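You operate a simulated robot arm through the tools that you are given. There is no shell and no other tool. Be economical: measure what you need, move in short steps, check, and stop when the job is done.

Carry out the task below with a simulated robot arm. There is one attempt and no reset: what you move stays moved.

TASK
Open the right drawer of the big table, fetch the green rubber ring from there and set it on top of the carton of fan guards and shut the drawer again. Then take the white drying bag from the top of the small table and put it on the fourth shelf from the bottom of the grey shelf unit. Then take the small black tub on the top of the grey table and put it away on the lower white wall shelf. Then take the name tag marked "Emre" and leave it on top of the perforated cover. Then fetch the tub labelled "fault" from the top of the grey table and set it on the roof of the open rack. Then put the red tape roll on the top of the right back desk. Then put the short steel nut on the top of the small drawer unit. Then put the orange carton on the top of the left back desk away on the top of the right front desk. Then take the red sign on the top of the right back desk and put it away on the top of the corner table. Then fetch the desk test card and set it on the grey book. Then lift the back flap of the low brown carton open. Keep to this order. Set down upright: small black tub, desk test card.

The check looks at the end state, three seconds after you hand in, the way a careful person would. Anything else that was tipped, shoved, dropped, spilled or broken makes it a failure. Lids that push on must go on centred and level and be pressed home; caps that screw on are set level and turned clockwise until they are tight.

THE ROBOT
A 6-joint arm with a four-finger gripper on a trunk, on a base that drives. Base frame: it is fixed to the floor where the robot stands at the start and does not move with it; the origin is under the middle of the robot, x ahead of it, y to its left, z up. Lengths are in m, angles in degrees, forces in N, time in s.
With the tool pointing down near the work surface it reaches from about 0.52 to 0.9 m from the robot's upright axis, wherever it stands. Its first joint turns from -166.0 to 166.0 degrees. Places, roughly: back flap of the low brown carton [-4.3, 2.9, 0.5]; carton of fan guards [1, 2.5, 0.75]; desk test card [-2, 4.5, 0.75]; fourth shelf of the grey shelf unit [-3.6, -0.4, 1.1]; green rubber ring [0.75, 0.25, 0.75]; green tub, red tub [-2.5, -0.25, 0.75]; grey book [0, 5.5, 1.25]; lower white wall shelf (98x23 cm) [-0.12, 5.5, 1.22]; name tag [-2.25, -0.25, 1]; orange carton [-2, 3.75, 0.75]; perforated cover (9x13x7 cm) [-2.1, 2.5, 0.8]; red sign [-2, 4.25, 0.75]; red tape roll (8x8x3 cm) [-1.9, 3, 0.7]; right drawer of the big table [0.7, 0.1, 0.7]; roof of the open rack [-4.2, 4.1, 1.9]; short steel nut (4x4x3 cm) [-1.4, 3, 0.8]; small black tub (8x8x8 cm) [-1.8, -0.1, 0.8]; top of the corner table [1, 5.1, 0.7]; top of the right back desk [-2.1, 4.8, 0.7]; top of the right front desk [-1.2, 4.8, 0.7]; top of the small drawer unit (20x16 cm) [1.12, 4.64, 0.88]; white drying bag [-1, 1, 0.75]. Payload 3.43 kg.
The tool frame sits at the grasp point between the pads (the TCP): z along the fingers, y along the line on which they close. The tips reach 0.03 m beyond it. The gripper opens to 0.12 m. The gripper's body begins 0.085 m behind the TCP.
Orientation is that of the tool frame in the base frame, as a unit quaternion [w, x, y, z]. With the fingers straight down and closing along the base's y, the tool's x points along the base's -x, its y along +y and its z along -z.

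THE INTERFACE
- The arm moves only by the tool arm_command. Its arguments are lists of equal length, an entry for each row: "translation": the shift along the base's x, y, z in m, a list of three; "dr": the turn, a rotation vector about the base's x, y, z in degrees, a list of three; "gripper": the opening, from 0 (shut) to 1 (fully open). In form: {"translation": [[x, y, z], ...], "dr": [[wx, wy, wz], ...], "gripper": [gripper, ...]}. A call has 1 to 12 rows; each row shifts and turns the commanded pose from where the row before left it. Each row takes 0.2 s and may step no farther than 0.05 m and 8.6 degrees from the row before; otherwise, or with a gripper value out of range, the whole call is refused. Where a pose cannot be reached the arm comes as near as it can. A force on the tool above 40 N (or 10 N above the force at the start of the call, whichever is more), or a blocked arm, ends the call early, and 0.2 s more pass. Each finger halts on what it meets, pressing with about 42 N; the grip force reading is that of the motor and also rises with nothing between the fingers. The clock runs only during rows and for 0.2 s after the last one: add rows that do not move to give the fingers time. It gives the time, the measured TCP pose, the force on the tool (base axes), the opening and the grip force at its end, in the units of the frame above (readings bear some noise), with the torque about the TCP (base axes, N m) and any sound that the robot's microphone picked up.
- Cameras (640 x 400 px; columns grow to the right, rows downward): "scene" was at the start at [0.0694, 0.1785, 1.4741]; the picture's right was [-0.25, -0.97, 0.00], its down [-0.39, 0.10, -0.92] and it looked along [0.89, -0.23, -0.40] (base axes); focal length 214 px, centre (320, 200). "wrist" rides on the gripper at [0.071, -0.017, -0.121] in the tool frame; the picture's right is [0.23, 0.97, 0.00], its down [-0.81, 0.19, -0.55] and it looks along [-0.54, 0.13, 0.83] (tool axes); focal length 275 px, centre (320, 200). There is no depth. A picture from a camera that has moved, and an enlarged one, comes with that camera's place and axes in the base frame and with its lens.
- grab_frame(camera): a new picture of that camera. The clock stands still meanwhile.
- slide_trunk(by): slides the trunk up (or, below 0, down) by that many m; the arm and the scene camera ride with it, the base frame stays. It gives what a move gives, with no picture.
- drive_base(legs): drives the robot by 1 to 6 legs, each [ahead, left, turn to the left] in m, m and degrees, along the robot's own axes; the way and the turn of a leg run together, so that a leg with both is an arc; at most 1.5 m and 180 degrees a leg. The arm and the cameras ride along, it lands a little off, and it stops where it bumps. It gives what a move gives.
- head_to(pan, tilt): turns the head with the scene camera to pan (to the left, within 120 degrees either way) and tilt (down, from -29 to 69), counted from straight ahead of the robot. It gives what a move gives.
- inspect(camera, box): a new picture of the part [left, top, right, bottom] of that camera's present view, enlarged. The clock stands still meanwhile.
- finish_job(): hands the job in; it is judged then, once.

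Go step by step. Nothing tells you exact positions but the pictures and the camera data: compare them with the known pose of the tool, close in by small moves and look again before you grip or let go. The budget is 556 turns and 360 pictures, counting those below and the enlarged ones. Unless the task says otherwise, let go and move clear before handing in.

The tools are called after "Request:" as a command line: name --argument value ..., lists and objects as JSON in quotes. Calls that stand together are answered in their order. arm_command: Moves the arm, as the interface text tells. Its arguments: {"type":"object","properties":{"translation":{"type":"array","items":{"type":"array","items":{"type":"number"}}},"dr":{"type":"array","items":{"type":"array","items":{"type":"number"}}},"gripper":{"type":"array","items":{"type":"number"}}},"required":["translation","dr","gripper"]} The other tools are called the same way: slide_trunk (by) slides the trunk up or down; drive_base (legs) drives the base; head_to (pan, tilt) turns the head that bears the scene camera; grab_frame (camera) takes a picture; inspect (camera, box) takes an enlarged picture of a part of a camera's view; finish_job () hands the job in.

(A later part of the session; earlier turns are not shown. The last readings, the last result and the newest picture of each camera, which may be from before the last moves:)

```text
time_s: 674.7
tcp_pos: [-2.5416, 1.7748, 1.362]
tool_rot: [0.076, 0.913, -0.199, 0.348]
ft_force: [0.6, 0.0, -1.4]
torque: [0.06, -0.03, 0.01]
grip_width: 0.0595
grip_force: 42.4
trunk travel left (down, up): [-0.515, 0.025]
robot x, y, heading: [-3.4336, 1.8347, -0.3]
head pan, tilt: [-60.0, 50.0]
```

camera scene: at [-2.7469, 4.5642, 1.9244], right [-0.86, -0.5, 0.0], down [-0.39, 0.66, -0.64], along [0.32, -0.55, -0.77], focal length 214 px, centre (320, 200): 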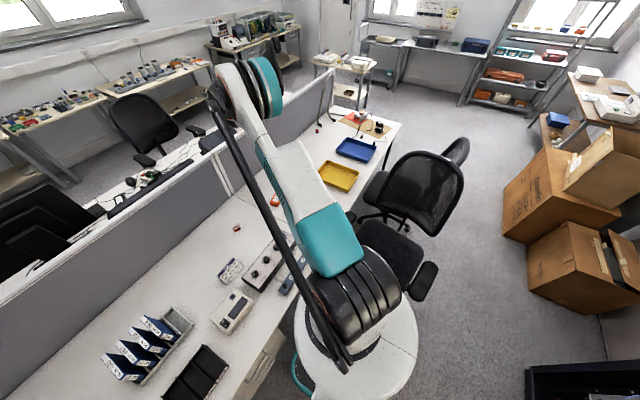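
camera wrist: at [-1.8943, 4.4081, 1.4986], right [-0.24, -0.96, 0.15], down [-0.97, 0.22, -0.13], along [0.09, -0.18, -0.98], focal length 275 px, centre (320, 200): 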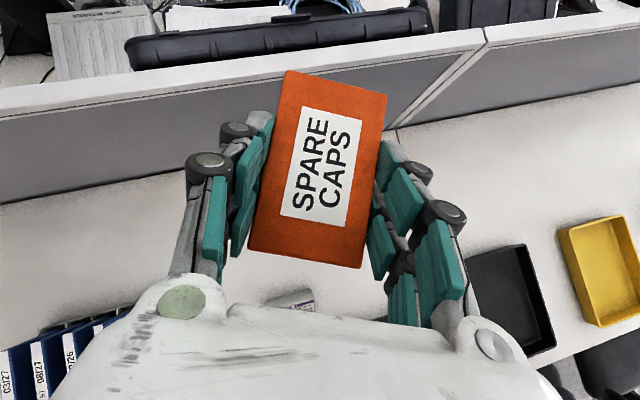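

Request:
drive_base --legs '[[1.2, 0, 0], [1.2, 0, 0], [1.1, 0, 0], [0, 0, 90], [0, 0, 90], [0, -1.0, 0]]'

Request:
head_to --pan -30 --tilt 30

Request:
grab_frame --camera "scene"

```text
time_s: 704.0
tcp_pos: [-0.7917, 2.8771, 1.3617]
tool_rot: [-0.346, 0.213, 0.91, 0.081]
ft_force: [0.2, 0.2, -0.8]
torque: [-0.01, -0.05, 0.01]
grip_width: 0.0593
grip_force: 42.0
trunk travel left (down, up): [-0.515, 0.025]
robot x, y, heading: [0.0932, 2.7894, 177.7]
head pan, tilt: [-60.0, 50.0]
```

```text
time_s: 704.9
tcp_pos: [-0.7929, 2.8768, 1.3616]
tool_rot: [-0.348, 0.214, 0.909, 0.081]
ft_force: [0.1, 0.9, -0.7]
torque: [-0.04, 0.01, 0.02]
grip_width: 0.0597
grip_force: 42.1
trunk travel left (down, up): [-0.515, 0.025]
robot x, y, heading: [0.097, 2.7861, 177.9]
head pan, tilt: [-30.0, 30.0]
```

```text
129 pictures are left
camera scene: at [0.0303, 2.6387, 1.9537], right [0.53, 0.85, 0.0], down [0.42, -0.27, -0.87], along [-0.73, 0.46, -0.5], focal length 214 px, centre (320, 200)
```

scene: 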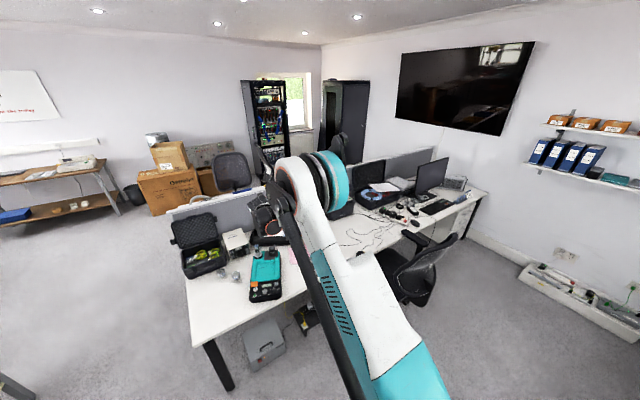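

Request:
inspect --camera "scene" --box '[320, 140, 500, 260]'

```text
3.33 times, centred on (410, 200) of scene
camera zoom: at [0.0303, 2.6387, 1.9537], right [0.53, 0.85, 0.0], down [0.42, -0.27, -0.87], along [-0.73, 0.46, -0.5], focal length 715 px, centre (20, 200)
```

zoom: 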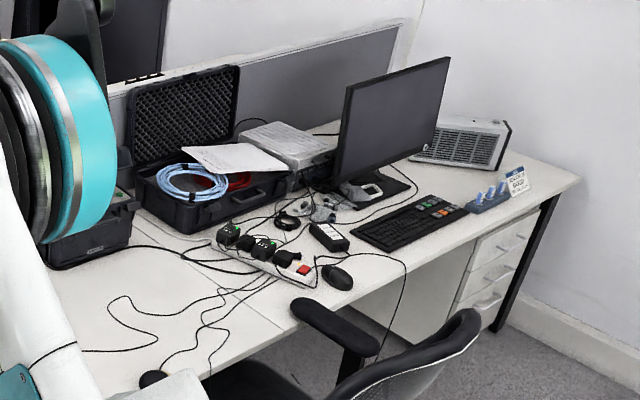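

The free patch on the right front desk is right of the keyboard, around (−1.05, 5.27). I move up the corridor.

Request:
drive_base --legs '[[0, -1.1, 2.1], [0, -1.05, 0], [0.28, 0, 0]]'

Request:
head_to --pan 0 --tilt 40

Request:
grab_frame --camera "scene"

Request:
grab_frame --camera "wrist"

```text
time_s: 717.1
tcp_pos: [-1.063, 4.9611, 1.3614]
tool_rot: [-0.348, 0.189, 0.916, 0.07]
ft_force: [-0.9, 0.2, -1.6]
torque: [0.01, -0.04, -0.02]
grip_width: 0.0591
grip_force: 42.2
trunk travel left (down, up): [-0.515, 0.025]
robot x, y, heading: [-0.1707, 4.9211, -179.1]
head pan, tilt: [-30.0, 30.0]
```

```text
time_s: 718.0
tcp_pos: [-1.0618, 4.961, 1.3615]
tool_rot: [-0.349, 0.189, 0.915, 0.071]
ft_force: [0.0, -0.2, -1.1]
torque: [0.0, -0.03, 0.0]
grip_width: 0.0594
grip_force: 41.5
trunk travel left (down, up): [-0.515, 0.025]
robot x, y, heading: [-0.1675, 4.9184, -179.1]
head pan, tilt: [0.0, 40.0]
```

```text
127 pictures are left
camera scene: at [-0.2335, 4.7214, 1.9384], right [-0.02, 1.0, 0.0], down [0.64, 0.01, -0.77], along [-0.77, -0.01, -0.64], focal length 214 px, centre (320, 200)
```

scene: 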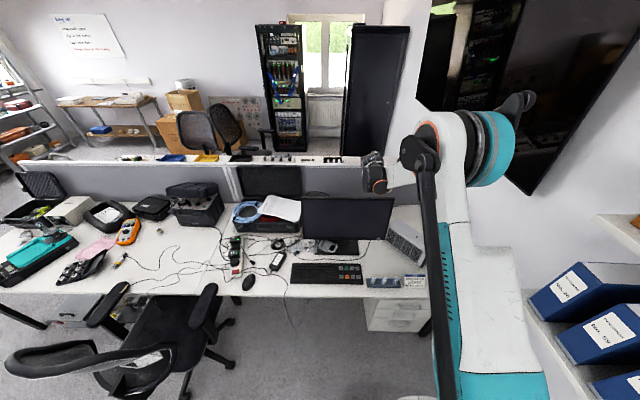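

```text
126 pictures are left
camera wrist: at [-1.0439, 4.9348, 1.4982], right [0.23, 0.96, 0.15], down [0.97, -0.21, -0.13], along [-0.09, 0.18, -0.98], focal length 275 px, centre (320, 200)
```

wrist: 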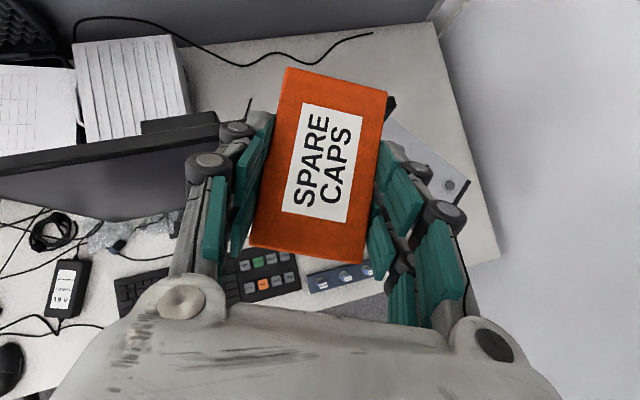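

Request:
inspect --camera "scene" --box '[280, 190, 440, 300]'

```text
3.64 times, centred on (360, 245) of scene
camera zoom: at [-0.2335, 4.7214, 1.9384], right [-0.02, 1.0, 0.0], down [0.64, 0.01, -0.77], along [-0.77, -0.01, -0.64], focal length 780 px, centre (174, 36)
```

zoom: 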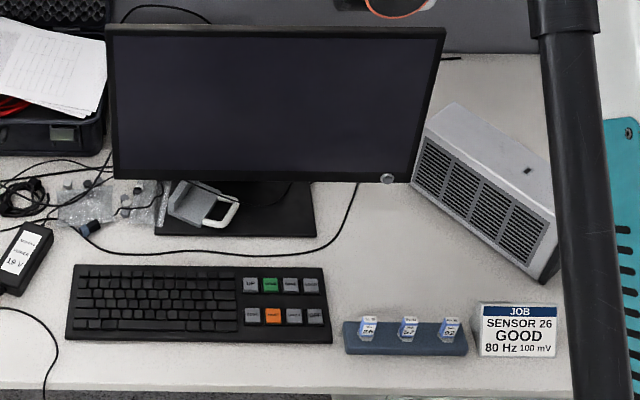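

Free patch centre is about (−1.08, 5.14). I shift over it and lower.

Request:
drive_base --legs '[[0, -0.07, -0.9]]'

Request:
arm_command --translation '[[0, 0.035, 0], [0, 0.035, 0], [0, 0.03, 0]]' --dr '[[0, 0, 0], [0, 0, 0], [0, 0, 0]]' --gripper '[0.35, 0.35, 0.35]'

Request:
slide_trunk --by -0.35

Request:
grab_frame --camera "wrist"

Request:
grab_frame --camera "scene"

```text
time_s: 719.1
tcp_pos: [-1.0613, 5.0472, 1.3605]
tool_rot: [-0.348, 0.196, 0.914, 0.073]
ft_force: [-0.9, 1.5, -0.5]
torque: [-0.08, -0.01, 0.03]
grip_width: 0.0592
grip_force: 42.1
trunk travel left (down, up): [-0.515, 0.025]
robot x, y, heading: [-0.1706, 4.9932, -180.0]
head pan, tilt: [0.0, 40.0]
```

```text
time_s: 719.9
tcp_pos: [-1.0617, 5.1468, 1.3622]
tool_rot: [-0.348, 0.196, 0.914, 0.073]
ft_force: [-0.1, 0.9, -0.8]
torque: [-0.02, 0.0, 0.05]
grip_width: 0.0592
grip_force: 42.3
trunk travel left (down, up): [-0.515, 0.025]
robot x, y, heading: [-0.1698, 4.9929, -179.6]
head pan, tilt: [0.0, 40.0]
```

```text
time_s: 723.3
tcp_pos: [-1.0617, 5.1461, 1.0126]
tool_rot: [-0.349, 0.196, 0.913, 0.074]
ft_force: [0.8, -0.1, -0.8]
torque: [-0.02, 0.01, 0.05]
grip_width: 0.0594
grip_force: 42.1
trunk travel left (down, up): [-0.165, 0.375]
robot x, y, heading: [-0.1741, 4.9926, -179.9]
head pan, tilt: [0.0, 40.0]
```

```text
124 pictures are left
camera wrist: at [-1.0439, 5.1188, 1.149], right [0.24, 0.96, 0.15], down [0.97, -0.22, -0.13], along [-0.09, 0.18, -0.98], focal length 275 px, centre (320, 200)
```

wrist: 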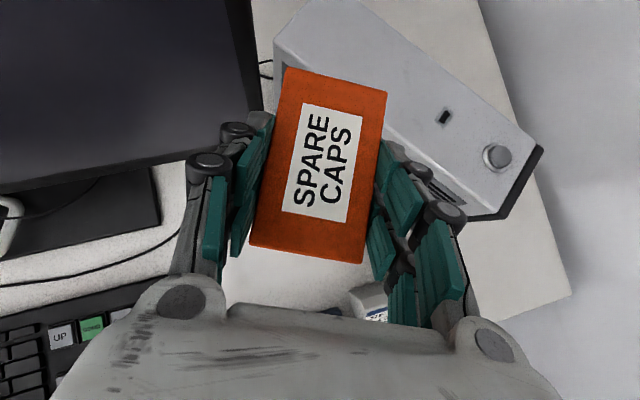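

```text
123 pictures are left
camera scene: at [-0.2367, 4.7934, 1.5885], right [0.0, 1.0, 0.0], down [0.64, 0.0, -0.77], along [-0.77, 0.0, -0.64], focal length 214 px, centre (320, 200)
```

scene: 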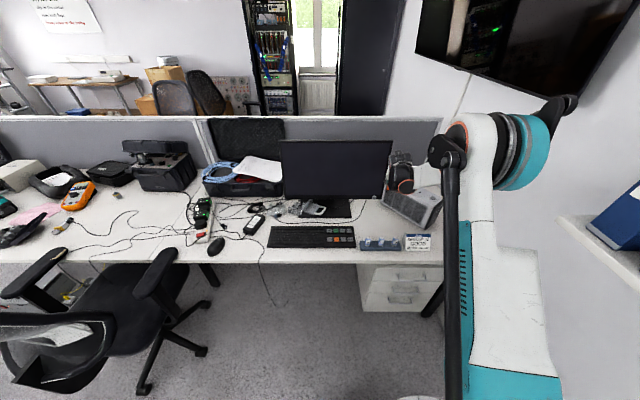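

Request:
arm_command --translation '[[0, -0.008, -0.045], [0, 0, -0.045], [0, 0, -0.045], [0, 0, -0.045], [0, 0, -0.045]]' --dr '[[0, 0, 0], [0, 0, 0], [0, 0, 0], [0, 0, 0], [0, 0, 0]]' --gripper '[0.35, 0.35, 0.35, 0.35, 0.35]'

Request:
grab_frame --camera "wrist"

Request:
inspect --camera "scene" --box '[330, 150, 470, 250]'

```text
time_s: 724.5
tcp_pos: [-1.0603, 5.1393, 0.7874]
tool_rot: [-0.349, 0.196, 0.913, 0.074]
ft_force: [-0.4, -0.1, -1.1]
torque: [-0.02, 0.02, 0.0]
grip_width: 0.0596
grip_force: 41.6
trunk travel left (down, up): [-0.165, 0.375]
robot x, y, heading: [-0.1728, 4.9948, -179.7]
head pan, tilt: [0.0, 40.0]
```

```text
122 pictures are left
camera wrist: at [-1.0435, 5.1122, 0.9251], right [0.24, 0.96, 0.15], down [0.97, -0.22, -0.13], along [-0.09, 0.18, -0.98], focal length 275 px, centre (320, 200)
```

wrist: 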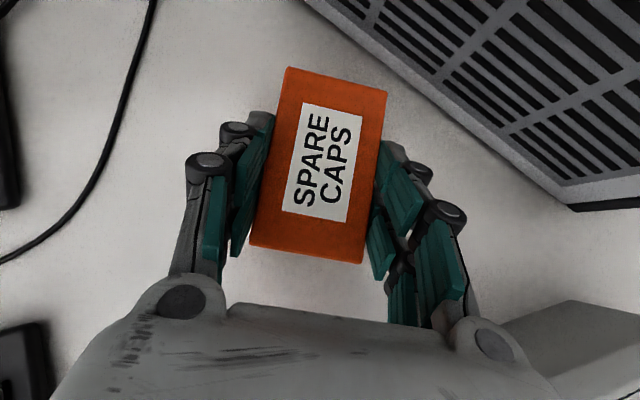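

```text
4.00 times, centred on (400, 200) of scene
camera zoom: at [-0.2371, 4.7935, 1.5884], right [0.0, 1.0, 0.0], down [0.64, 0.0, -0.77], along [-0.77, 0.0, -0.64], focal length 858 px, centre (0, 200)
```

zoom: 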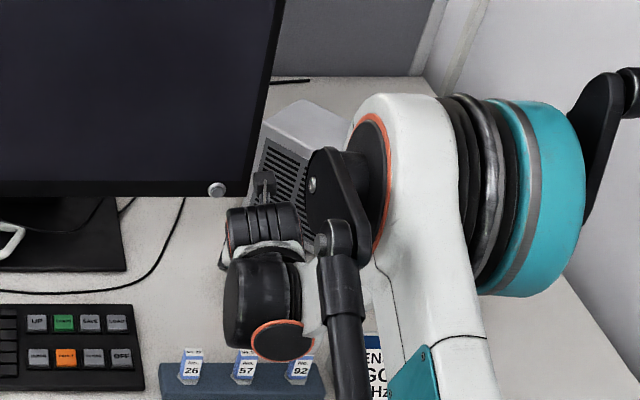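

Request:
arm_command --translation '[[0, 0, -0.008], [0, 0, -0.005], [0, 0, -0.004], [0, 0, -0.003], [0, 0, -0.003]]' --dr '[[0, 0, 0], [0, 0, 0], [0, 0, 0], [0, 0, 0], [0, 0, 0]]' --gripper '[0.35, 0.35, 0.35, 0.35, 0.35]'

```text
time_s: 725.7
tcp_pos: [-1.0613, 5.1373, 0.7682]
tool_rot: [-0.352, 0.195, 0.913, 0.073]
ft_force: [-8.8, 2.7, 30.8]
torque: [-0.28, 0.05, -0.09]
grip_width: 0.059
grip_force: 41.8
trunk travel left (down, up): [-0.165, 0.375]
robot x, y, heading: [-0.1716, 4.9915, -179.9]
head pan, tilt: [0.0, 40.0]
```

Contact with the desk. Release and rise.

Request:
arm_command --translation '[[0, 0, 0.003], [0, 0, 0], [0, 0, 0.01], [0, 0, 0.03], [0, 0, 0.045], [0, 0, 0.045], [0, 0, 0.045]]' --dr '[[0, 0, 0], [0, 0, 0], [0, 0, 0], [0, 0, 0], [0, 0, 0], [0, 0, 0], [0, 0, 0]]' --gripper '[0.55, 0.65, 0.65, 0.65, 0.65, 0.65, 0.65]'

Request:
slide_trunk --by 0.35

Request:
grab_frame --camera "wrist"

```text
time_s: 727.3
tcp_pos: [-1.0591, 5.1374, 0.9438]
tool_rot: [-0.349, 0.195, 0.913, 0.074]
ft_force: [0.0, 0.1, -0.3]
torque: [0.0, -0.02, -0.01]
grip_width: 0.0779
grip_force: 0.0
trunk travel left (down, up): [-0.165, 0.375]
robot x, y, heading: [-0.1711, 4.9917, -180.1]
head pan, tilt: [0.0, 40.0]
```

```text
time_s: 730.7
tcp_pos: [-1.0606, 5.1369, 1.2937]
tool_rot: [-0.348, 0.195, 0.914, 0.073]
ft_force: [0.2, 0.2, -0.3]
torque: [0.0, 0.0, 0.01]
grip_width: 0.0778
grip_force: 0.1
trunk travel left (down, up): [-0.515, 0.025]
robot x, y, heading: [-0.1702, 4.9944, -180.0]
head pan, tilt: [0.0, 40.0]
```

```text
120 pictures are left
camera wrist: at [-1.0425, 5.1104, 1.43], right [0.24, 0.96, 0.15], down [0.97, -0.22, -0.13], along [-0.09, 0.18, -0.98], focal length 275 px, centre (320, 200)
```

wrist: 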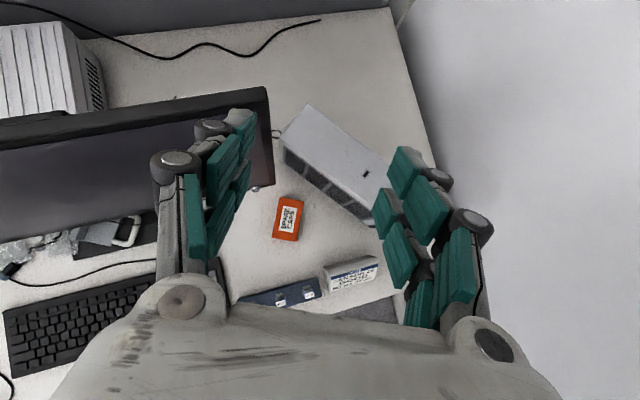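

The carton is placed. Next the red sign on the right back desk: back to the west aisle.

Request:
drive_base --legs '[[-0.2, 0, 0], [0, 1.4, 0], [0, 1.35, 0], [0, 0.43, 0], [0, 0, -90], [0, 0, -90]]'

Request:
drive_base --legs '[[-1.2, 0, 0], [-1.2, 0, 0]]'

```text
time_s: 755.4
tcp_pos: [0.8744, 1.581, 1.2944]
tool_rot: [0.084, 0.908, -0.221, 0.347]
ft_force: [0.4, -0.5, -0.3]
torque: [0.01, -0.02, -0.02]
grip_width: 0.0779
grip_force: 0.2
trunk travel left (down, up): [-0.515, 0.025]
robot x, y, heading: [-0.0073, 1.7727, -2.9]
head pan, tilt: [0.0, 40.0]
```

```text
time_s: 767.1
tcp_pos: [-1.526, 1.7357, 1.2934]
tool_rot: [0.091, 0.903, -0.24, 0.345]
ft_force: [0.0, 0.2, -0.3]
torque: [0.0, -0.03, 0.02]
grip_width: 0.0782
grip_force: 0.0
trunk travel left (down, up): [-0.515, 0.025]
robot x, y, heading: [-2.394, 1.9628, -5.7]
head pan, tilt: [0.0, 40.0]
```

Request:
drive_base --legs '[[0, -0.12, 5.7], [-1.02, 0, 0]]'

```text
time_s: 773.1
tcp_pos: [-2.5201, 1.7029, 1.2931]
tool_rot: [0.074, 0.914, -0.194, 0.349]
ft_force: [0.3, 0.6, 1.0]
torque: [0.0, -0.02, 0.0]
grip_width: 0.078
grip_force: 0.0
trunk travel left (down, up): [-0.515, 0.025]
robot x, y, heading: [-3.411, 1.8477, 0.5]
head pan, tilt: [0.0, 40.0]
```

Request:
drive_base --legs '[[0, 0.9, -0.5], [0, 0.9, 0], [0, 0.85, 0]]'

```text
time_s: 786.1
tcp_pos: [-2.4952, 4.2786, 1.2924]
tool_rot: [0.077, 0.912, -0.203, 0.348]
ft_force: [0.0, -0.1, 0.5]
torque: [0.0, -0.03, 0.01]
grip_width: 0.0779
grip_force: 0.0
trunk travel left (down, up): [-0.515, 0.025]
robot x, y, heading: [-3.3797, 4.4392, -0.9]
head pan, tilt: [0.0, 40.0]
```

Request:
drive_base --legs '[[0.6, 0.01, 0.9]]'

Request:
grab_frame --camera "wrist"

Request:
head_to --pan -20 --tilt 50

Request:
grab_frame --camera "scene"

```text
time_s: 789.5
tcp_pos: [-1.8819, 4.2948, 1.2924]
tool_rot: [0.075, 0.913, -0.198, 0.348]
ft_force: [0.1, -0.2, 0.3]
torque: [0.0, 0.05, 0.01]
grip_width: 0.078
grip_force: 0.0
trunk travel left (down, up): [-0.515, 0.025]
robot x, y, heading: [-2.7655, 4.4441, -0.1]
head pan, tilt: [0.0, 40.0]
```

```text
119 pictures are left
camera wrist: at [-1.9001, 4.3209, 1.4296], right [-0.25, -0.96, 0.15], down [-0.97, 0.23, -0.13], along [0.09, -0.18, -0.98], focal length 275 px, centre (320, 200)
```

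wrist: 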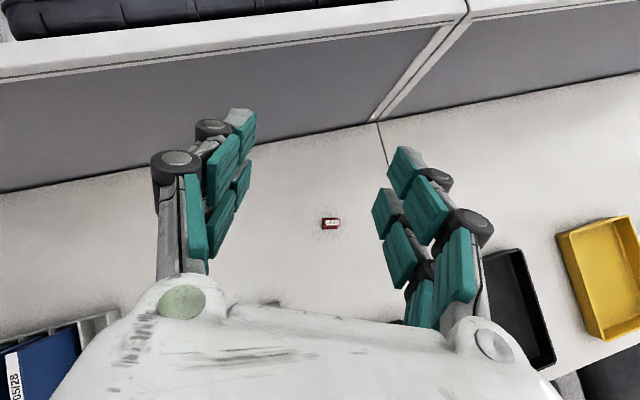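

```text
time_s: 790.4
tcp_pos: [-1.882, 4.2941, 1.2933]
tool_rot: [0.075, 0.914, -0.197, 0.347]
ft_force: [0.0, -0.2, -0.1]
torque: [0.02, 0.01, -0.01]
grip_width: 0.078
grip_force: 0.1
trunk travel left (down, up): [-0.515, 0.025]
robot x, y, heading: [-2.7712, 4.4383, -0.3]
head pan, tilt: [-20.0, 50.0]
```

```text
118 pictures are left
camera scene: at [-2.7174, 4.6177, 1.9243], right [-0.34, -0.94, 0.0], down [-0.72, 0.26, -0.64], along [0.6, -0.22, -0.77], focal length 214 px, centre (320, 200)
```

scene: 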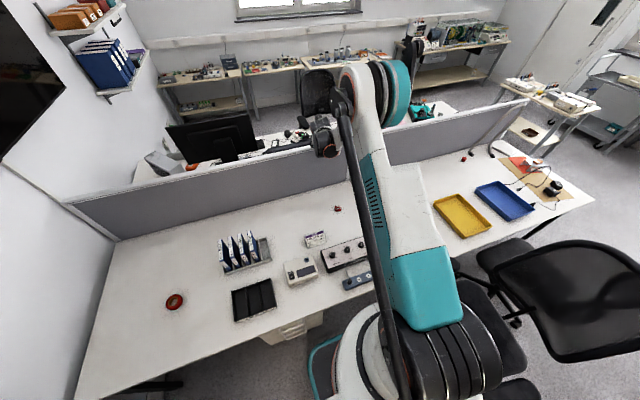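

Request:
inspect --camera "wrist" --box '[290, 195, 370, 250]'

Request:
inspect --camera "scene" --box '[290, 190, 370, 250]'

```text
7.27 times, centred on (330, 222) of wrist
camera zoom: at [-1.9007, 4.3209, 1.43], right [-0.25, -0.96, 0.15], down [-0.97, 0.23, -0.13], along [0.09, -0.18, -0.98], focal length 2002 px, centre (247, 36)
```

zoom: 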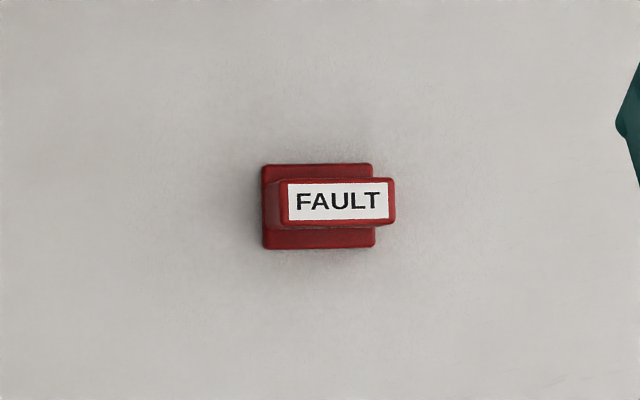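

```text
6.67 times, centred on (330, 220) of scene
camera zoom: at [-2.7174, 4.6177, 1.9243], right [-0.34, -0.94, 0.0], down [-0.72, 0.26, -0.64], along [0.6, -0.22, -0.77], focal length 1430 px, centre (253, 67)
```

zoom: 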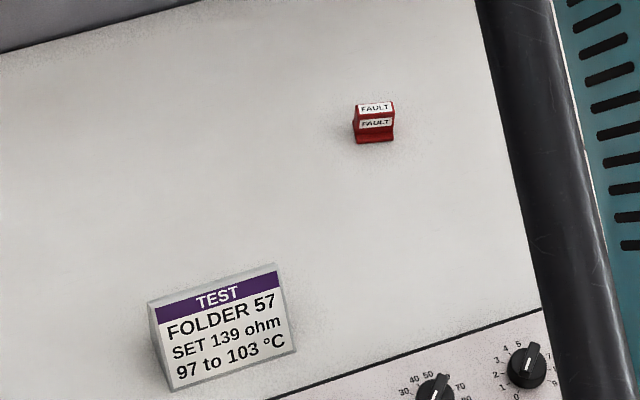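

The red FAULT sign is a small block at (−1.90, 4.18), 3.8 cm long along y. I align the tool and lower.

Request:
arm_command --translation '[[-0.008, -0.027, 0], [-0.008, -0.027, 0], [-0.008, -0.027, 0], [-0.009, -0.026, 0]]' --dr '[[0, 0, 3.3], [0, 0, 3.3], [0, 0, 3.2], [0, 0, 3.2]]' --gripper '[0.6, 0.55, 0.55, 0.55]'

Request:
slide_trunk --by -0.4

Request:
grab_frame --camera "wrist"

```text
time_s: 791.4
tcp_pos: [-1.8985, 4.2392, 1.294]
tool_rot: [0.057, 0.923, -0.148, 0.352]
ft_force: [0.8, -0.6, -0.2]
torque: [0.0, -0.02, -0.02]
grip_width: 0.0657
grip_force: 0.0
out of reach, approached as far as the arm can: row 3, 4
trunk travel left (down, up): [-0.515, 0.025]
robot x, y, heading: [-2.7705, 4.4419, 0.0]
head pan, tilt: [-20.0, 50.0]
```

```text
time_s: 795.2
tcp_pos: [-1.8981, 4.2395, 0.8934]
tool_rot: [0.056, 0.922, -0.147, 0.353]
ft_force: [0.2, 0.3, -1.4]
torque: [-0.01, 0.01, 0.01]
grip_width: 0.0658
grip_force: 0.0
trunk travel left (down, up): [-0.115, 0.425]
robot x, y, heading: [-2.7735, 4.4415, -0.2]
head pan, tilt: [-20.0, 50.0]
```

```text
115 pictures are left
camera wrist: at [-1.9195, 4.2644, 1.0307], right [-0.14, -0.98, 0.15], down [-0.98, 0.12, -0.13], along [0.11, -0.17, -0.98], focal length 275 px, centre (320, 200)
```

wrist: 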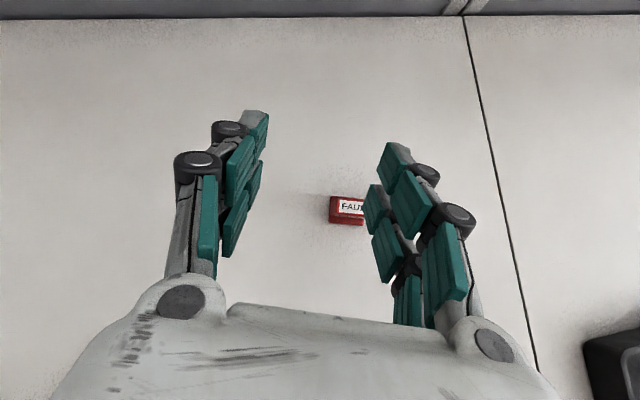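

Request:
drive_base --legs '[[-0.013, -0.05, 0]]'

Request:
arm_command --translation '[[0, 0, -0.04], [0, 0, -0.04], [0, 0, -0.03]]' --dr '[[0, 0, 0], [0, 0, 0], [0, 0, 0]]' --gripper '[0.55, 0.55, 0.55]'

Request:
grab_frame --camera "wrist"

```text
time_s: 796.1
tcp_pos: [-1.9112, 4.1882, 0.8931]
tool_rot: [0.056, 0.923, -0.147, 0.352]
ft_force: [0.4, -0.1, 0.2]
torque: [-0.02, -0.01, 0.01]
grip_width: 0.0659
grip_force: 0.0
trunk travel left (down, up): [-0.115, 0.425]
robot x, y, heading: [-2.7882, 4.3921, -0.3]
head pan, tilt: [-20.0, 50.0]
```

```text
time_s: 796.9
tcp_pos: [-1.9118, 4.1884, 0.7832]
tool_rot: [0.056, 0.922, -0.147, 0.353]
ft_force: [0.4, 0.4, -0.8]
torque: [0.02, -0.02, -0.01]
grip_width: 0.0661
grip_force: 0.0
trunk travel left (down, up): [-0.115, 0.425]
robot x, y, heading: [-2.7823, 4.3917, -0.0]
head pan, tilt: [-20.0, 50.0]
```

```text
114 pictures are left
camera wrist: at [-1.9325, 4.2131, 0.919], right [-0.14, -0.98, 0.15], down [-0.98, 0.12, -0.13], along [0.11, -0.17, -0.98], focal length 275 px, centre (320, 200)
```

wrist: 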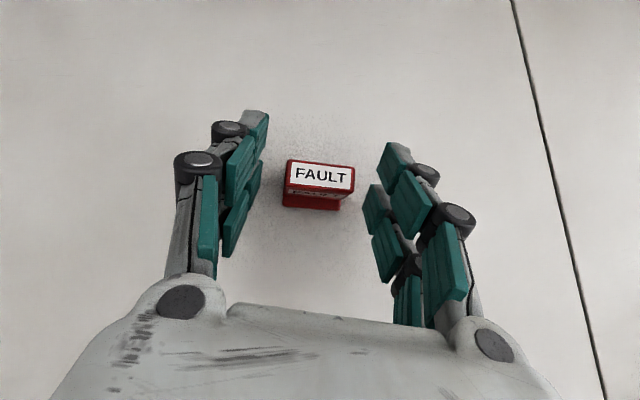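

Request:
arm_command --translation '[[0, 0, -0.01], [0, 0, -0.006], [0, 0, 0], [0, 0, 0], [0, 0, 0]]' --dr '[[0, 0, 0], [0, 0, 0], [0, 0, 0], [0, 0, 0], [0, 0, 0]]' --gripper '[0.55, 0.5, 0.35, 0.2, 0.2]'

Request:
grab_frame --camera "wrist"

```text
time_s: 798.1
tcp_pos: [-1.9127, 4.1892, 0.7671]
tool_rot: [0.056, 0.922, -0.147, 0.353]
ft_force: [0.3, -0.7, 9.8]
torque: [-0.12, -0.08, 0.01]
grip_width: 0.0389
grip_force: 42.6
trunk travel left (down, up): [-0.115, 0.425]
robot x, y, heading: [-2.7856, 4.3952, 0.0]
head pan, tilt: [-20.0, 50.0]
```

```text
113 pictures are left
camera wrist: at [-1.9331, 4.2129, 0.9048], right [-0.14, -0.98, 0.15], down [-0.98, 0.12, -0.13], along [0.11, -0.17, -0.98], focal length 275 px, centre (320, 200)
```

wrist: 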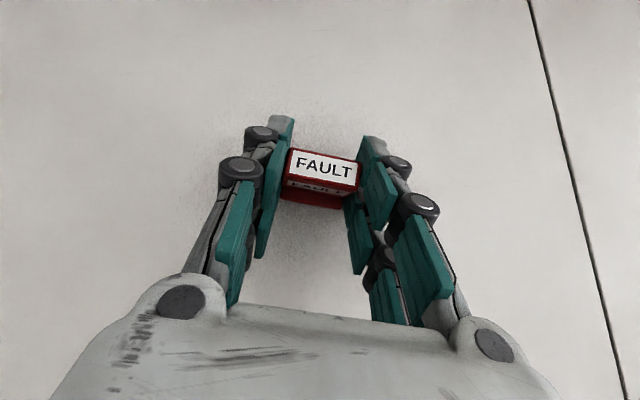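

Gripped. Lift and travel to the corner table.

Request:
arm_command --translation '[[0, 0, 0.02], [0, 0, 0.04], [0, 0, 0.045], [0, 0, 0.045]]' --dr '[[0, 0, 0], [0, 0, 0], [0, 0, 0], [0, 0, 0]]' --gripper '[0.2, 0.2, 0.2, 0.2]'

Request:
slide_trunk --by 0.4

Request:
drive_base --legs '[[-0.64, 0, 0], [0, -0.9, 0], [0, -0.9, 0], [0, -0.78, 0]]'

Request:
grab_frame --camera "wrist"

```text
time_s: 799.1
tcp_pos: [-1.9123, 4.19, 0.919]
tool_rot: [0.057, 0.923, -0.148, 0.351]
ft_force: [1.0, 0.1, -0.5]
torque: [-0.02, -0.01, -0.02]
grip_width: 0.0387
grip_force: 41.8
trunk travel left (down, up): [-0.115, 0.425]
robot x, y, heading: [-2.7848, 4.3902, -0.1]
head pan, tilt: [-20.0, 50.0]
```

```text
time_s: 803.0
tcp_pos: [-1.9111, 4.1905, 1.3172]
tool_rot: [0.056, 0.923, -0.146, 0.353]
ft_force: [0.4, 0.0, 0.0]
torque: [-0.01, 0.0, 0.02]
grip_width: 0.0389
grip_force: 41.8
trunk travel left (down, up): [-0.515, 0.025]
robot x, y, heading: [-2.7823, 4.3889, -0.2]
head pan, tilt: [-20.0, 50.0]
```

```text
time_s: 819.0
tcp_pos: [-2.5831, 1.6145, 1.3179]
tool_rot: [0.058, 0.921, -0.155, 0.352]
ft_force: [0.1, -0.3, -0.6]
torque: [0.06, -0.04, 0.01]
grip_width: 0.039
grip_force: 41.7
trunk travel left (down, up): [-0.515, 0.025]
robot x, y, heading: [-3.4495, 1.8261, -0.8]
head pan, tilt: [-20.0, 50.0]
```

```text
112 pictures are left
camera wrist: at [-2.603, 1.6389, 1.4548], right [-0.16, -0.98, 0.15], down [-0.98, 0.14, -0.13], along [0.1, -0.17, -0.98], focal length 275 px, centre (320, 200)
```

wrist: 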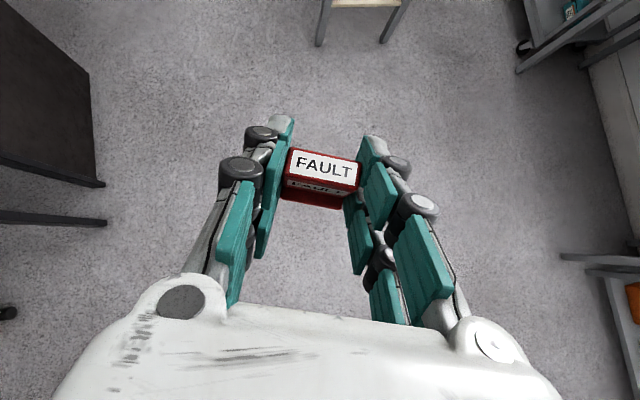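

Request:
drive_base --legs '[[1.2, 0, 0.8], [1.2, 0, 0], [1.02, 0, 0], [0, 1.4, 0], [0, 1.4, 0]]'

Request:
head_to --pan 0 --tilt 40

Request:
grab_frame --camera "wrist"

Request:
grab_frame --camera "scene"

```text
time_s: 848.7
tcp_pos: [0.8668, 4.3941, 1.3187]
tool_rot: [0.06, 0.921, -0.156, 0.351]
ft_force: [-0.4, 0.1, -0.5]
torque: [0.0, 0.0, -0.05]
grip_width: 0.039
grip_force: 42.1
trunk travel left (down, up): [-0.515, 0.025]
robot x, y, heading: [-0.0024, 4.6117, -0.8]
head pan, tilt: [-20.0, 50.0]
```

```text
time_s: 849.5
tcp_pos: [0.8669, 4.3932, 1.3167]
tool_rot: [0.059, 0.921, -0.156, 0.352]
ft_force: [0.4, 0.0, -0.6]
torque: [-0.02, -0.03, 0.0]
grip_width: 0.0389
grip_force: 41.5
trunk travel left (down, up): [-0.515, 0.025]
robot x, y, heading: [0.0026, 4.6109, -1.2]
head pan, tilt: [0.0, 40.0]
```

```text
111 pictures are left
camera wrist: at [0.8463, 4.4183, 1.4548], right [-0.16, -0.98, 0.15], down [-0.98, 0.14, -0.13], along [0.1, -0.17, -0.98], focal length 275 px, centre (320, 200)
```

wrist: 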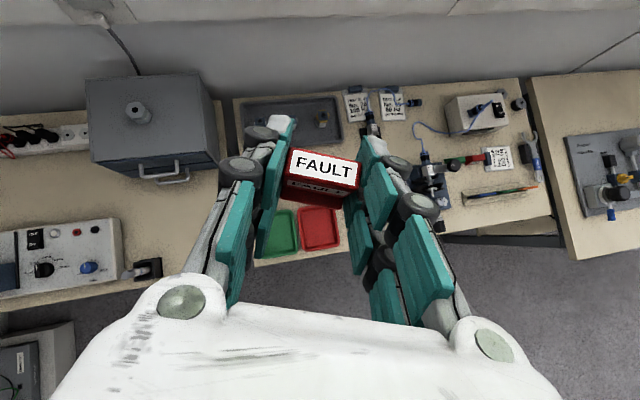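

```text
110 pictures are left
camera scene: at [0.0679, 4.8112, 1.9384], right [-0.02, -1.0, 0.0], down [-0.64, 0.01, -0.77], along [0.77, -0.02, -0.64], focal length 214 px, centre (320, 200)
```

scene: 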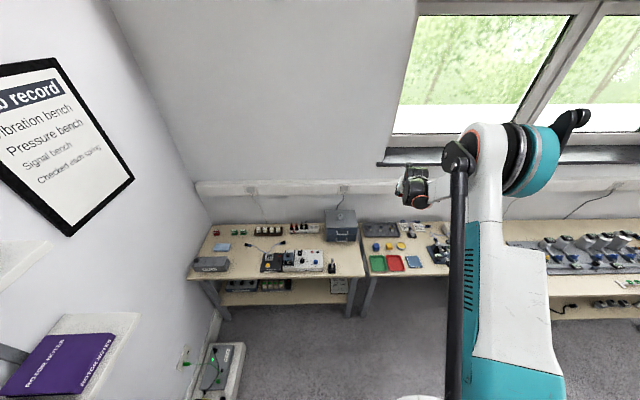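

Request:
drive_base --legs '[[0.05, 0.215, 1.0]]'

Request:
slide_trunk --by -0.4

Request:
grab_frame --camera "wrist"

```text
time_s: 851.2
tcp_pos: [0.9215, 4.6247, 1.3182]
tool_rot: [0.057, 0.922, -0.147, 0.353]
ft_force: [-0.2, 0.6, -0.6]
torque: [-0.07, 0.04, -0.04]
grip_width: 0.0389
grip_force: 42.7
trunk travel left (down, up): [-0.515, 0.025]
robot x, y, heading: [0.0505, 4.8232, -0.1]
head pan, tilt: [0.0, 40.0]
```

```text
time_s: 855.0
tcp_pos: [0.9233, 4.6227, 0.9177]
tool_rot: [0.057, 0.922, -0.148, 0.353]
ft_force: [0.2, 0.4, -1.1]
torque: [0.0, 0.01, -0.01]
grip_width: 0.0389
grip_force: 42.3
trunk travel left (down, up): [-0.115, 0.425]
robot x, y, heading: [0.0505, 4.8237, -0.3]
head pan, tilt: [0.0, 40.0]
```

```text
109 pictures are left
camera wrist: at [0.9018, 4.647, 1.055], right [-0.14, -0.98, 0.15], down [-0.98, 0.12, -0.13], along [0.11, -0.17, -0.98], focal length 275 px, centre (320, 200)
```

wrist: 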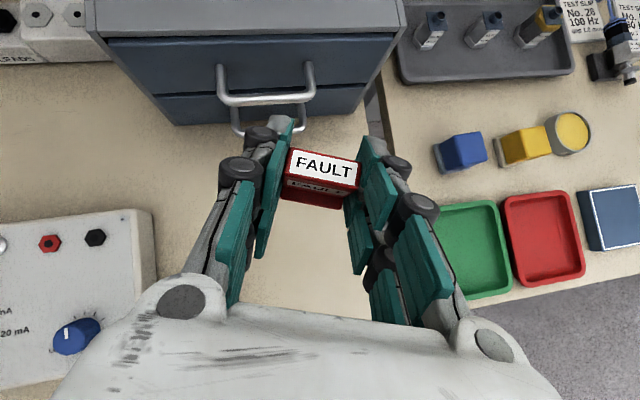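

Request:
arm_command --translation '[[0.008, 0, 0], [0.007, 0, 0]]' --dr '[[0, 0, 0], [0, 0, 0]]' --gripper '[0.2, 0.2]'

Request:
drive_base --legs '[[0, -0.045, 0]]'

Request:
grab_frame --camera "wrist"

Request:
inspect --camera "scene" --box '[280, 180, 480, 310]'

```text
time_s: 855.6
tcp_pos: [0.9369, 4.6237, 0.9182]
tool_rot: [0.056, 0.923, -0.147, 0.352]
ft_force: [0.1, -0.1, -0.2]
torque: [0.02, -0.03, -0.01]
grip_width: 0.0389
grip_force: 42.4
trunk travel left (down, up): [-0.115, 0.425]
robot x, y, heading: [0.0512, 4.822, -0.1]
head pan, tilt: [0.0, 40.0]
```

```text
time_s: 856.5
tcp_pos: [0.9361, 4.5772, 0.9192]
tool_rot: [0.057, 0.922, -0.148, 0.353]
ft_force: [0.8, -0.3, 0.6]
torque: [0.02, 0.01, -0.01]
grip_width: 0.0388
grip_force: 41.8
trunk travel left (down, up): [-0.115, 0.425]
robot x, y, heading: [0.0529, 4.7811, -0.2]
head pan, tilt: [0.0, 40.0]
```

```text
108 pictures are left
camera wrist: at [0.9152, 4.6013, 1.0547], right [-0.14, -0.98, 0.15], down [-0.98, 0.12, -0.13], along [0.11, -0.17, -0.98], focal length 275 px, centre (320, 200)
```

wrist: 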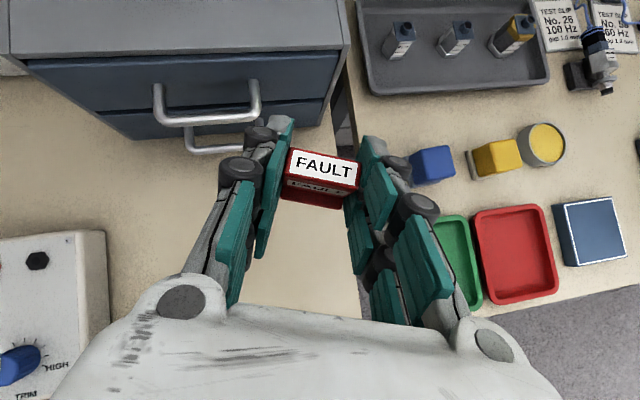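

```text
3.08 times, centred on (380, 245) of scene
camera zoom: at [0.1166, 4.9808, 1.5384], right [0.0, -1.0, 0.0], down [-0.64, 0.0, -0.77], along [0.77, 0.0, -0.64], focal length 660 px, centre (135, 62)
```

zoom: 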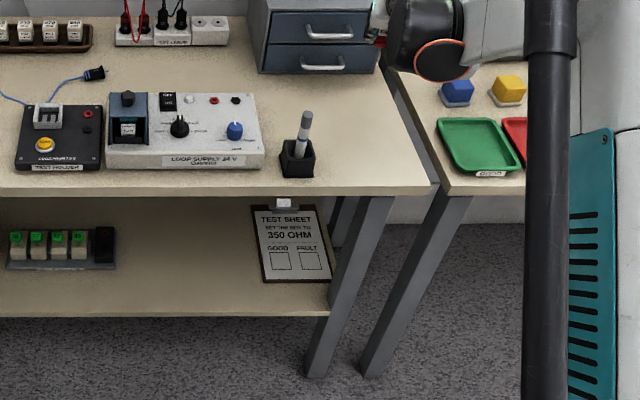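

Request:
arm_command --translation '[[0, 0, -0.045], [0, 0, -0.045], [0, 0, -0.025]]' --dr '[[0, 0, 0], [0, 0, 0], [0, 0, 0]]' --gripper '[0.2, 0.2, 0.2]'

Request:
arm_command --translation '[[0, 0, -0.005], [0, 0, -0.005], [0, 0, -0.005], [0, 0, -0.004], [0, 0, -0.004], [0, 0, -0.004]]' --dr '[[0, 0, 0], [0, 0, 0], [0, 0, 0], [0, 0, 0], [0, 0, 0], [0, 0, 0]]' --gripper '[0.2, 0.2, 0.2, 0.2, 0.2, 0.2]'

Request:
grab_frame --camera "wrist"

```text
time_s: 857.3
tcp_pos: [0.9362, 4.5774, 0.8029]
tool_rot: [0.056, 0.922, -0.147, 0.353]
ft_force: [0.2, -0.3, -0.7]
torque: [0.0, 0.02, -0.02]
grip_width: 0.0391
grip_force: 41.7
trunk travel left (down, up): [-0.115, 0.425]
robot x, y, heading: [0.0497, 4.7824, -0.0]
head pan, tilt: [0.0, 40.0]
```

```text
time_s: 858.7
tcp_pos: [0.9362, 4.5774, 0.7759]
tool_rot: [0.056, 0.922, -0.148, 0.353]
ft_force: [-1.0, -0.9, -1.0]
torque: [0.01, 0.0, 0.01]
grip_width: 0.039
grip_force: 41.3
trunk travel left (down, up): [-0.115, 0.425]
robot x, y, heading: [0.0473, 4.7815, -0.1]
head pan, tilt: [0.0, 40.0]
```

```text
106 pictures are left
camera wrist: at [0.9158, 4.6017, 0.9129], right [-0.14, -0.98, 0.15], down [-0.98, 0.12, -0.13], along [0.11, -0.17, -0.98], focal length 275 px, centre (320, 200)
```

wrist: 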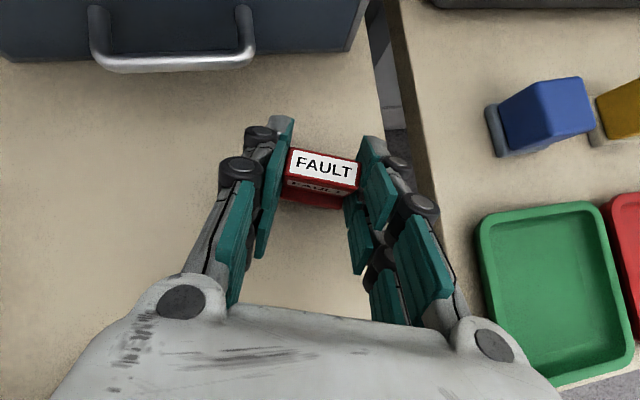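

Request:
arm_command --translation '[[0, 0.02, 0], [0, 0.02, 0], [0, 0, -0.005], [0, 0, -0.004], [0, 0, -0.004], [0, 0, -0.004], [0, 0, -0.004], [0, 0, -0.004]]' --dr '[[0, 0, 0], [0, 0, 0], [0, 0, 0], [0, 0, 0], [0, 0, 0], [0, 0, 0], [0, 0, 0], [0, 0, 0]]' --gripper '[0.2, 0.2, 0.2, 0.2, 0.2, 0.2, 0.2, 0.2]'

Request:
grab_frame --camera "wrist"

```text
time_s: 860.1
tcp_pos: [0.9369, 4.6159, 0.768]
tool_rot: [0.056, 0.921, -0.147, 0.357]
ft_force: [-6.5, 1.1, 25.1]
torque: [0.01, 0.24, -0.01]
grip_width: 0.0388
grip_force: 42.1
trunk travel left (down, up): [-0.115, 0.425]
robot x, y, heading: [0.0503, 4.7781, -0.3]
head pan, tilt: [0.0, 40.0]
stopped in row 6: the force on the tool passed its limit at 46 N (the readings are from after the stop); the commanded pose is now the measured one
```

```text
105 pictures are left
camera wrist: at [0.9137, 4.6415, 0.9044], right [-0.14, -0.98, 0.15], down [-0.98, 0.12, -0.14], along [0.12, -0.17, -0.98], focal length 275 px, centre (320, 200)
```

wrist: 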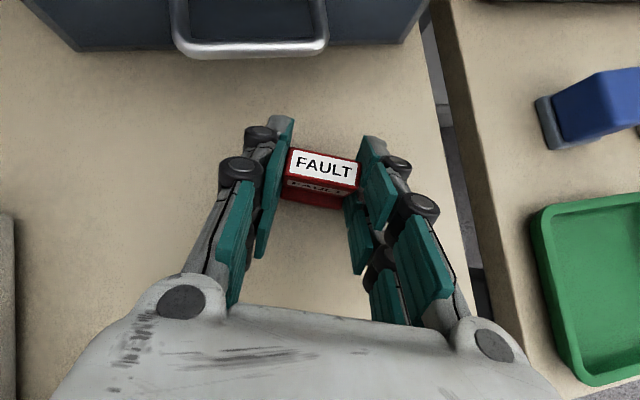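

Contact and well away from the edge. Release and rise.

Request:
arm_command --translation '[[0, 0, 0.003], [0, 0, 0], [0, 0, 0.01], [0, 0, 0.03], [0, 0, 0.045], [0, 0, 0.045], [0, 0, 0.045]]' --dr '[[0, 0, 0], [0, 0, 0], [0, 0, 0], [0, 0, 0], [0, 0, 0], [0, 0, 0], [0, 0, 0]]' --gripper '[0.4, 0.5, 0.5, 0.5, 0.5, 0.5, 0.5]'

Request:
slide_trunk --by 0.4

Request:
grab_frame --camera "wrist"

```text
time_s: 861.7
tcp_pos: [0.9368, 4.6167, 0.9411]
tool_rot: [0.056, 0.922, -0.147, 0.354]
ft_force: [-0.1, 0.8, 0.1]
torque: [-0.01, 0.01, 0.0]
grip_width: 0.06
grip_force: 0.0
trunk travel left (down, up): [-0.115, 0.425]
robot x, y, heading: [0.0534, 4.781, -0.1]
head pan, tilt: [0.0, 40.0]
```

```text
time_s: 865.5
tcp_pos: [0.9384, 4.6162, 1.3394]
tool_rot: [0.057, 0.921, -0.147, 0.355]
ft_force: [0.9, 0.4, -0.6]
torque: [0.0, -0.01, 0.0]
grip_width: 0.0598
grip_force: 0.0
trunk travel left (down, up): [-0.515, 0.025]
robot x, y, heading: [0.0487, 4.7805, -0.6]
head pan, tilt: [0.0, 40.0]
```

```text
104 pictures are left
camera wrist: at [0.9164, 4.6414, 1.4765], right [-0.14, -0.98, 0.15], down [-0.98, 0.12, -0.13], along [0.11, -0.17, -0.98], focal length 275 px, centre (320, 200)
```

wrist: 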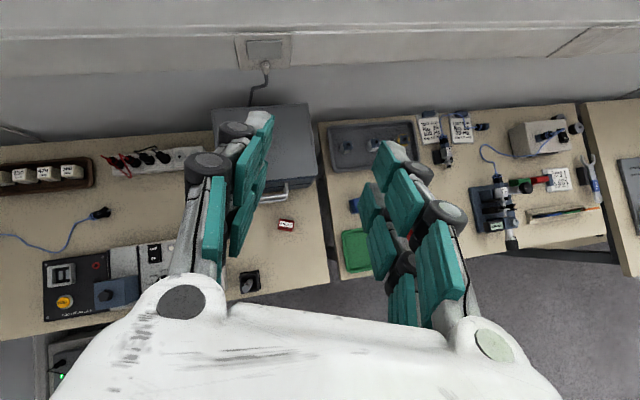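

The sign stands on the corner table. Now the desk test card: back to the west aisle once more.

Request:
drive_base --legs '[[-0.04, -1.4, 0.5], [0, -1.4, 0], [-1.2, -0.1, 0], [-1.2, 0, 0]]'

```text
time_s: 890.3
tcp_pos: [-1.4902, 1.7186, 1.3408]
tool_rot: [0.054, 0.922, -0.141, 0.355]
ft_force: [-0.8, 0.5, -0.4]
torque: [-0.02, -0.02, -0.03]
grip_width: 0.0599
grip_force: 0.0
trunk travel left (down, up): [-0.515, 0.025]
robot x, y, heading: [-2.3818, 1.8674, 0.6]
head pan, tilt: [0.0, 40.0]
```

Request:
drive_base --legs '[[-1.03, 0, -0.6], [0, 0.9, 0], [0, 0.9, 0], [0, 0.87, 0]]'

```text
time_s: 908.7
tcp_pos: [-2.59, 4.4184, 1.3388]
tool_rot: [0.051, 0.924, -0.131, 0.356]
ft_force: [0.1, 1.0, 0.2]
torque: [-0.03, 0.02, -0.01]
grip_width: 0.0601
grip_force: 0.1
trunk travel left (down, up): [-0.515, 0.025]
robot x, y, heading: [-3.4807, 4.5489, 2.0]
head pan, tilt: [0.0, 40.0]
```

Request:
drive_base --legs '[[0.73, 0, -2], [0, 0.2, 0]]'

Request:
head_to --pan -20 --tilt 50

Request:
grab_frame --camera "wrist"

Request:
grab_frame --camera "scene"

```text
time_s: 913.8
tcp_pos: [-1.8731, 4.5991, 1.3402]
tool_rot: [0.057, 0.922, -0.145, 0.355]
ft_force: [-0.3, 1.8, -0.3]
torque: [-0.05, 0.01, -0.04]
grip_width: 0.0601
grip_force: 0.0
trunk travel left (down, up): [-0.515, 0.025]
robot x, y, heading: [-2.755, 4.7557, -0.0]
head pan, tilt: [0.0, 40.0]
```

```text
time_s: 914.6
tcp_pos: [-1.8731, 4.5969, 1.3399]
tool_rot: [0.055, 0.922, -0.145, 0.356]
ft_force: [0.4, 0.2, 0.5]
torque: [0.01, 0.02, -0.04]
grip_width: 0.0601
grip_force: 0.0
trunk travel left (down, up): [-0.515, 0.025]
robot x, y, heading: [-2.7567, 4.7567, 0.2]
head pan, tilt: [-20.0, 50.0]
```

```text
103 pictures are left
camera wrist: at [-1.8949, 4.6214, 1.4766], right [-0.14, -0.98, 0.15], down [-0.98, 0.12, -0.13], along [0.11, -0.17, -0.98], focal length 275 px, centre (320, 200)
```

wrist: 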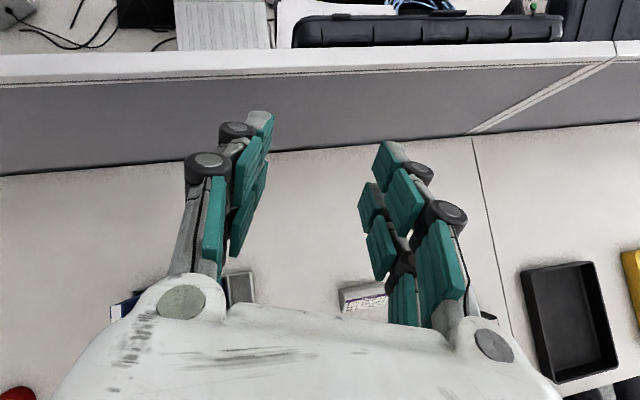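

```text
102 pictures are left
camera scene: at [-2.7087, 4.9308, 1.9242], right [-0.34, -0.94, 0.0], down [-0.72, 0.26, -0.64], along [0.6, -0.22, -0.77], focal length 214 px, centre (320, 200)
```

scene: 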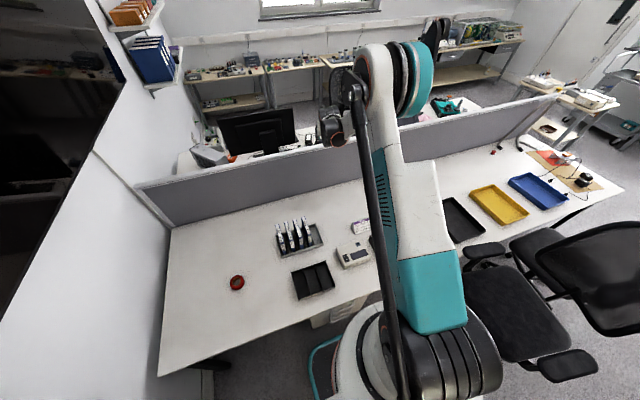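

Request:
arm_command --translation '[[-0.01, 0, 0], [-0.01, 0, 0], [-0.01, 0, 0], [-0.01, 0, 0], [-0.01, 0, 0], [-0.01, 0, 0], [-0.01, 0, 0], [-0.01, 0, 0], [-0.01, 0, 0], [-0.01, 0, 0], [-0.01, 0, 0], [-0.005, 0, 0]]' --dr '[[0, 0, -6.1], [0, 0, -6.1], [0, 0, -6.1], [0, 0, -6.1], [0, 0, -6.1], [0, 0, -6.1], [0, 0, -6.1], [0, 0, -6.1], [0, 0, -6.1], [0, 0, -6.1], [0, 0, -6.1], [0, 0, -6.1]]' --gripper '[0.5, 0.5, 0.5, 0.5, 0.5, 0.5, 0.5, 0.5, 0.5, 0.5, 0.5, 0.5]'

Request:
grab_frame --camera "wrist"

Request:
inspect --camera "scene" --box '[260, 190, 400, 310]'

```text
time_s: 917.2
tcp_pos: [-1.988, 4.5963, 1.3387]
tool_rot: [-0.257, -0.652, 0.667, -0.252]
ft_force: [-0.2, -0.2, 0.0]
torque: [0.0, 0.02, 0.0]
grip_width: 0.0599
grip_force: 0.2
trunk travel left (down, up): [-0.515, 0.025]
robot x, y, heading: [-2.7627, 4.7548, -0.0]
head pan, tilt: [-20.0, 50.0]
```

```text
101 pictures are left
camera wrist: at [-1.9704, 4.6242, 1.4754], right [-0.98, -0.15, 0.15], down [-0.17, 0.98, -0.13], along [-0.13, -0.16, -0.98], focal length 275 px, centre (320, 200)
```

wrist: 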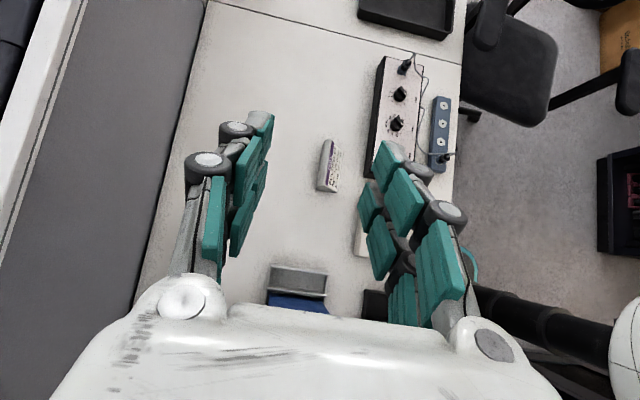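

```text
3.33 times, centred on (330, 250) of scene
camera zoom: at [-2.708, 4.9304, 1.9242], right [-0.34, -0.94, 0.0], down [-0.72, 0.26, -0.64], along [0.6, -0.22, -0.77], focal length 715 px, centre (287, 33)
```

zoom: 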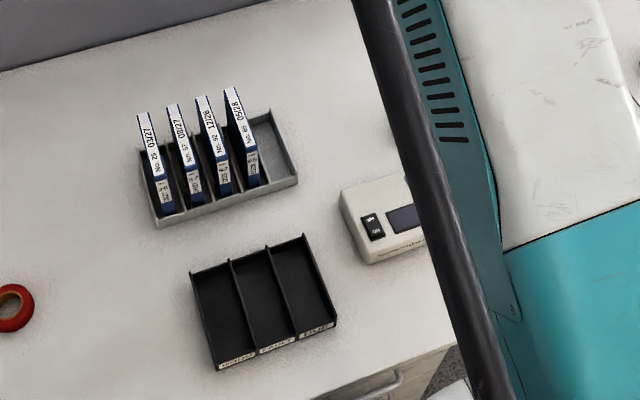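

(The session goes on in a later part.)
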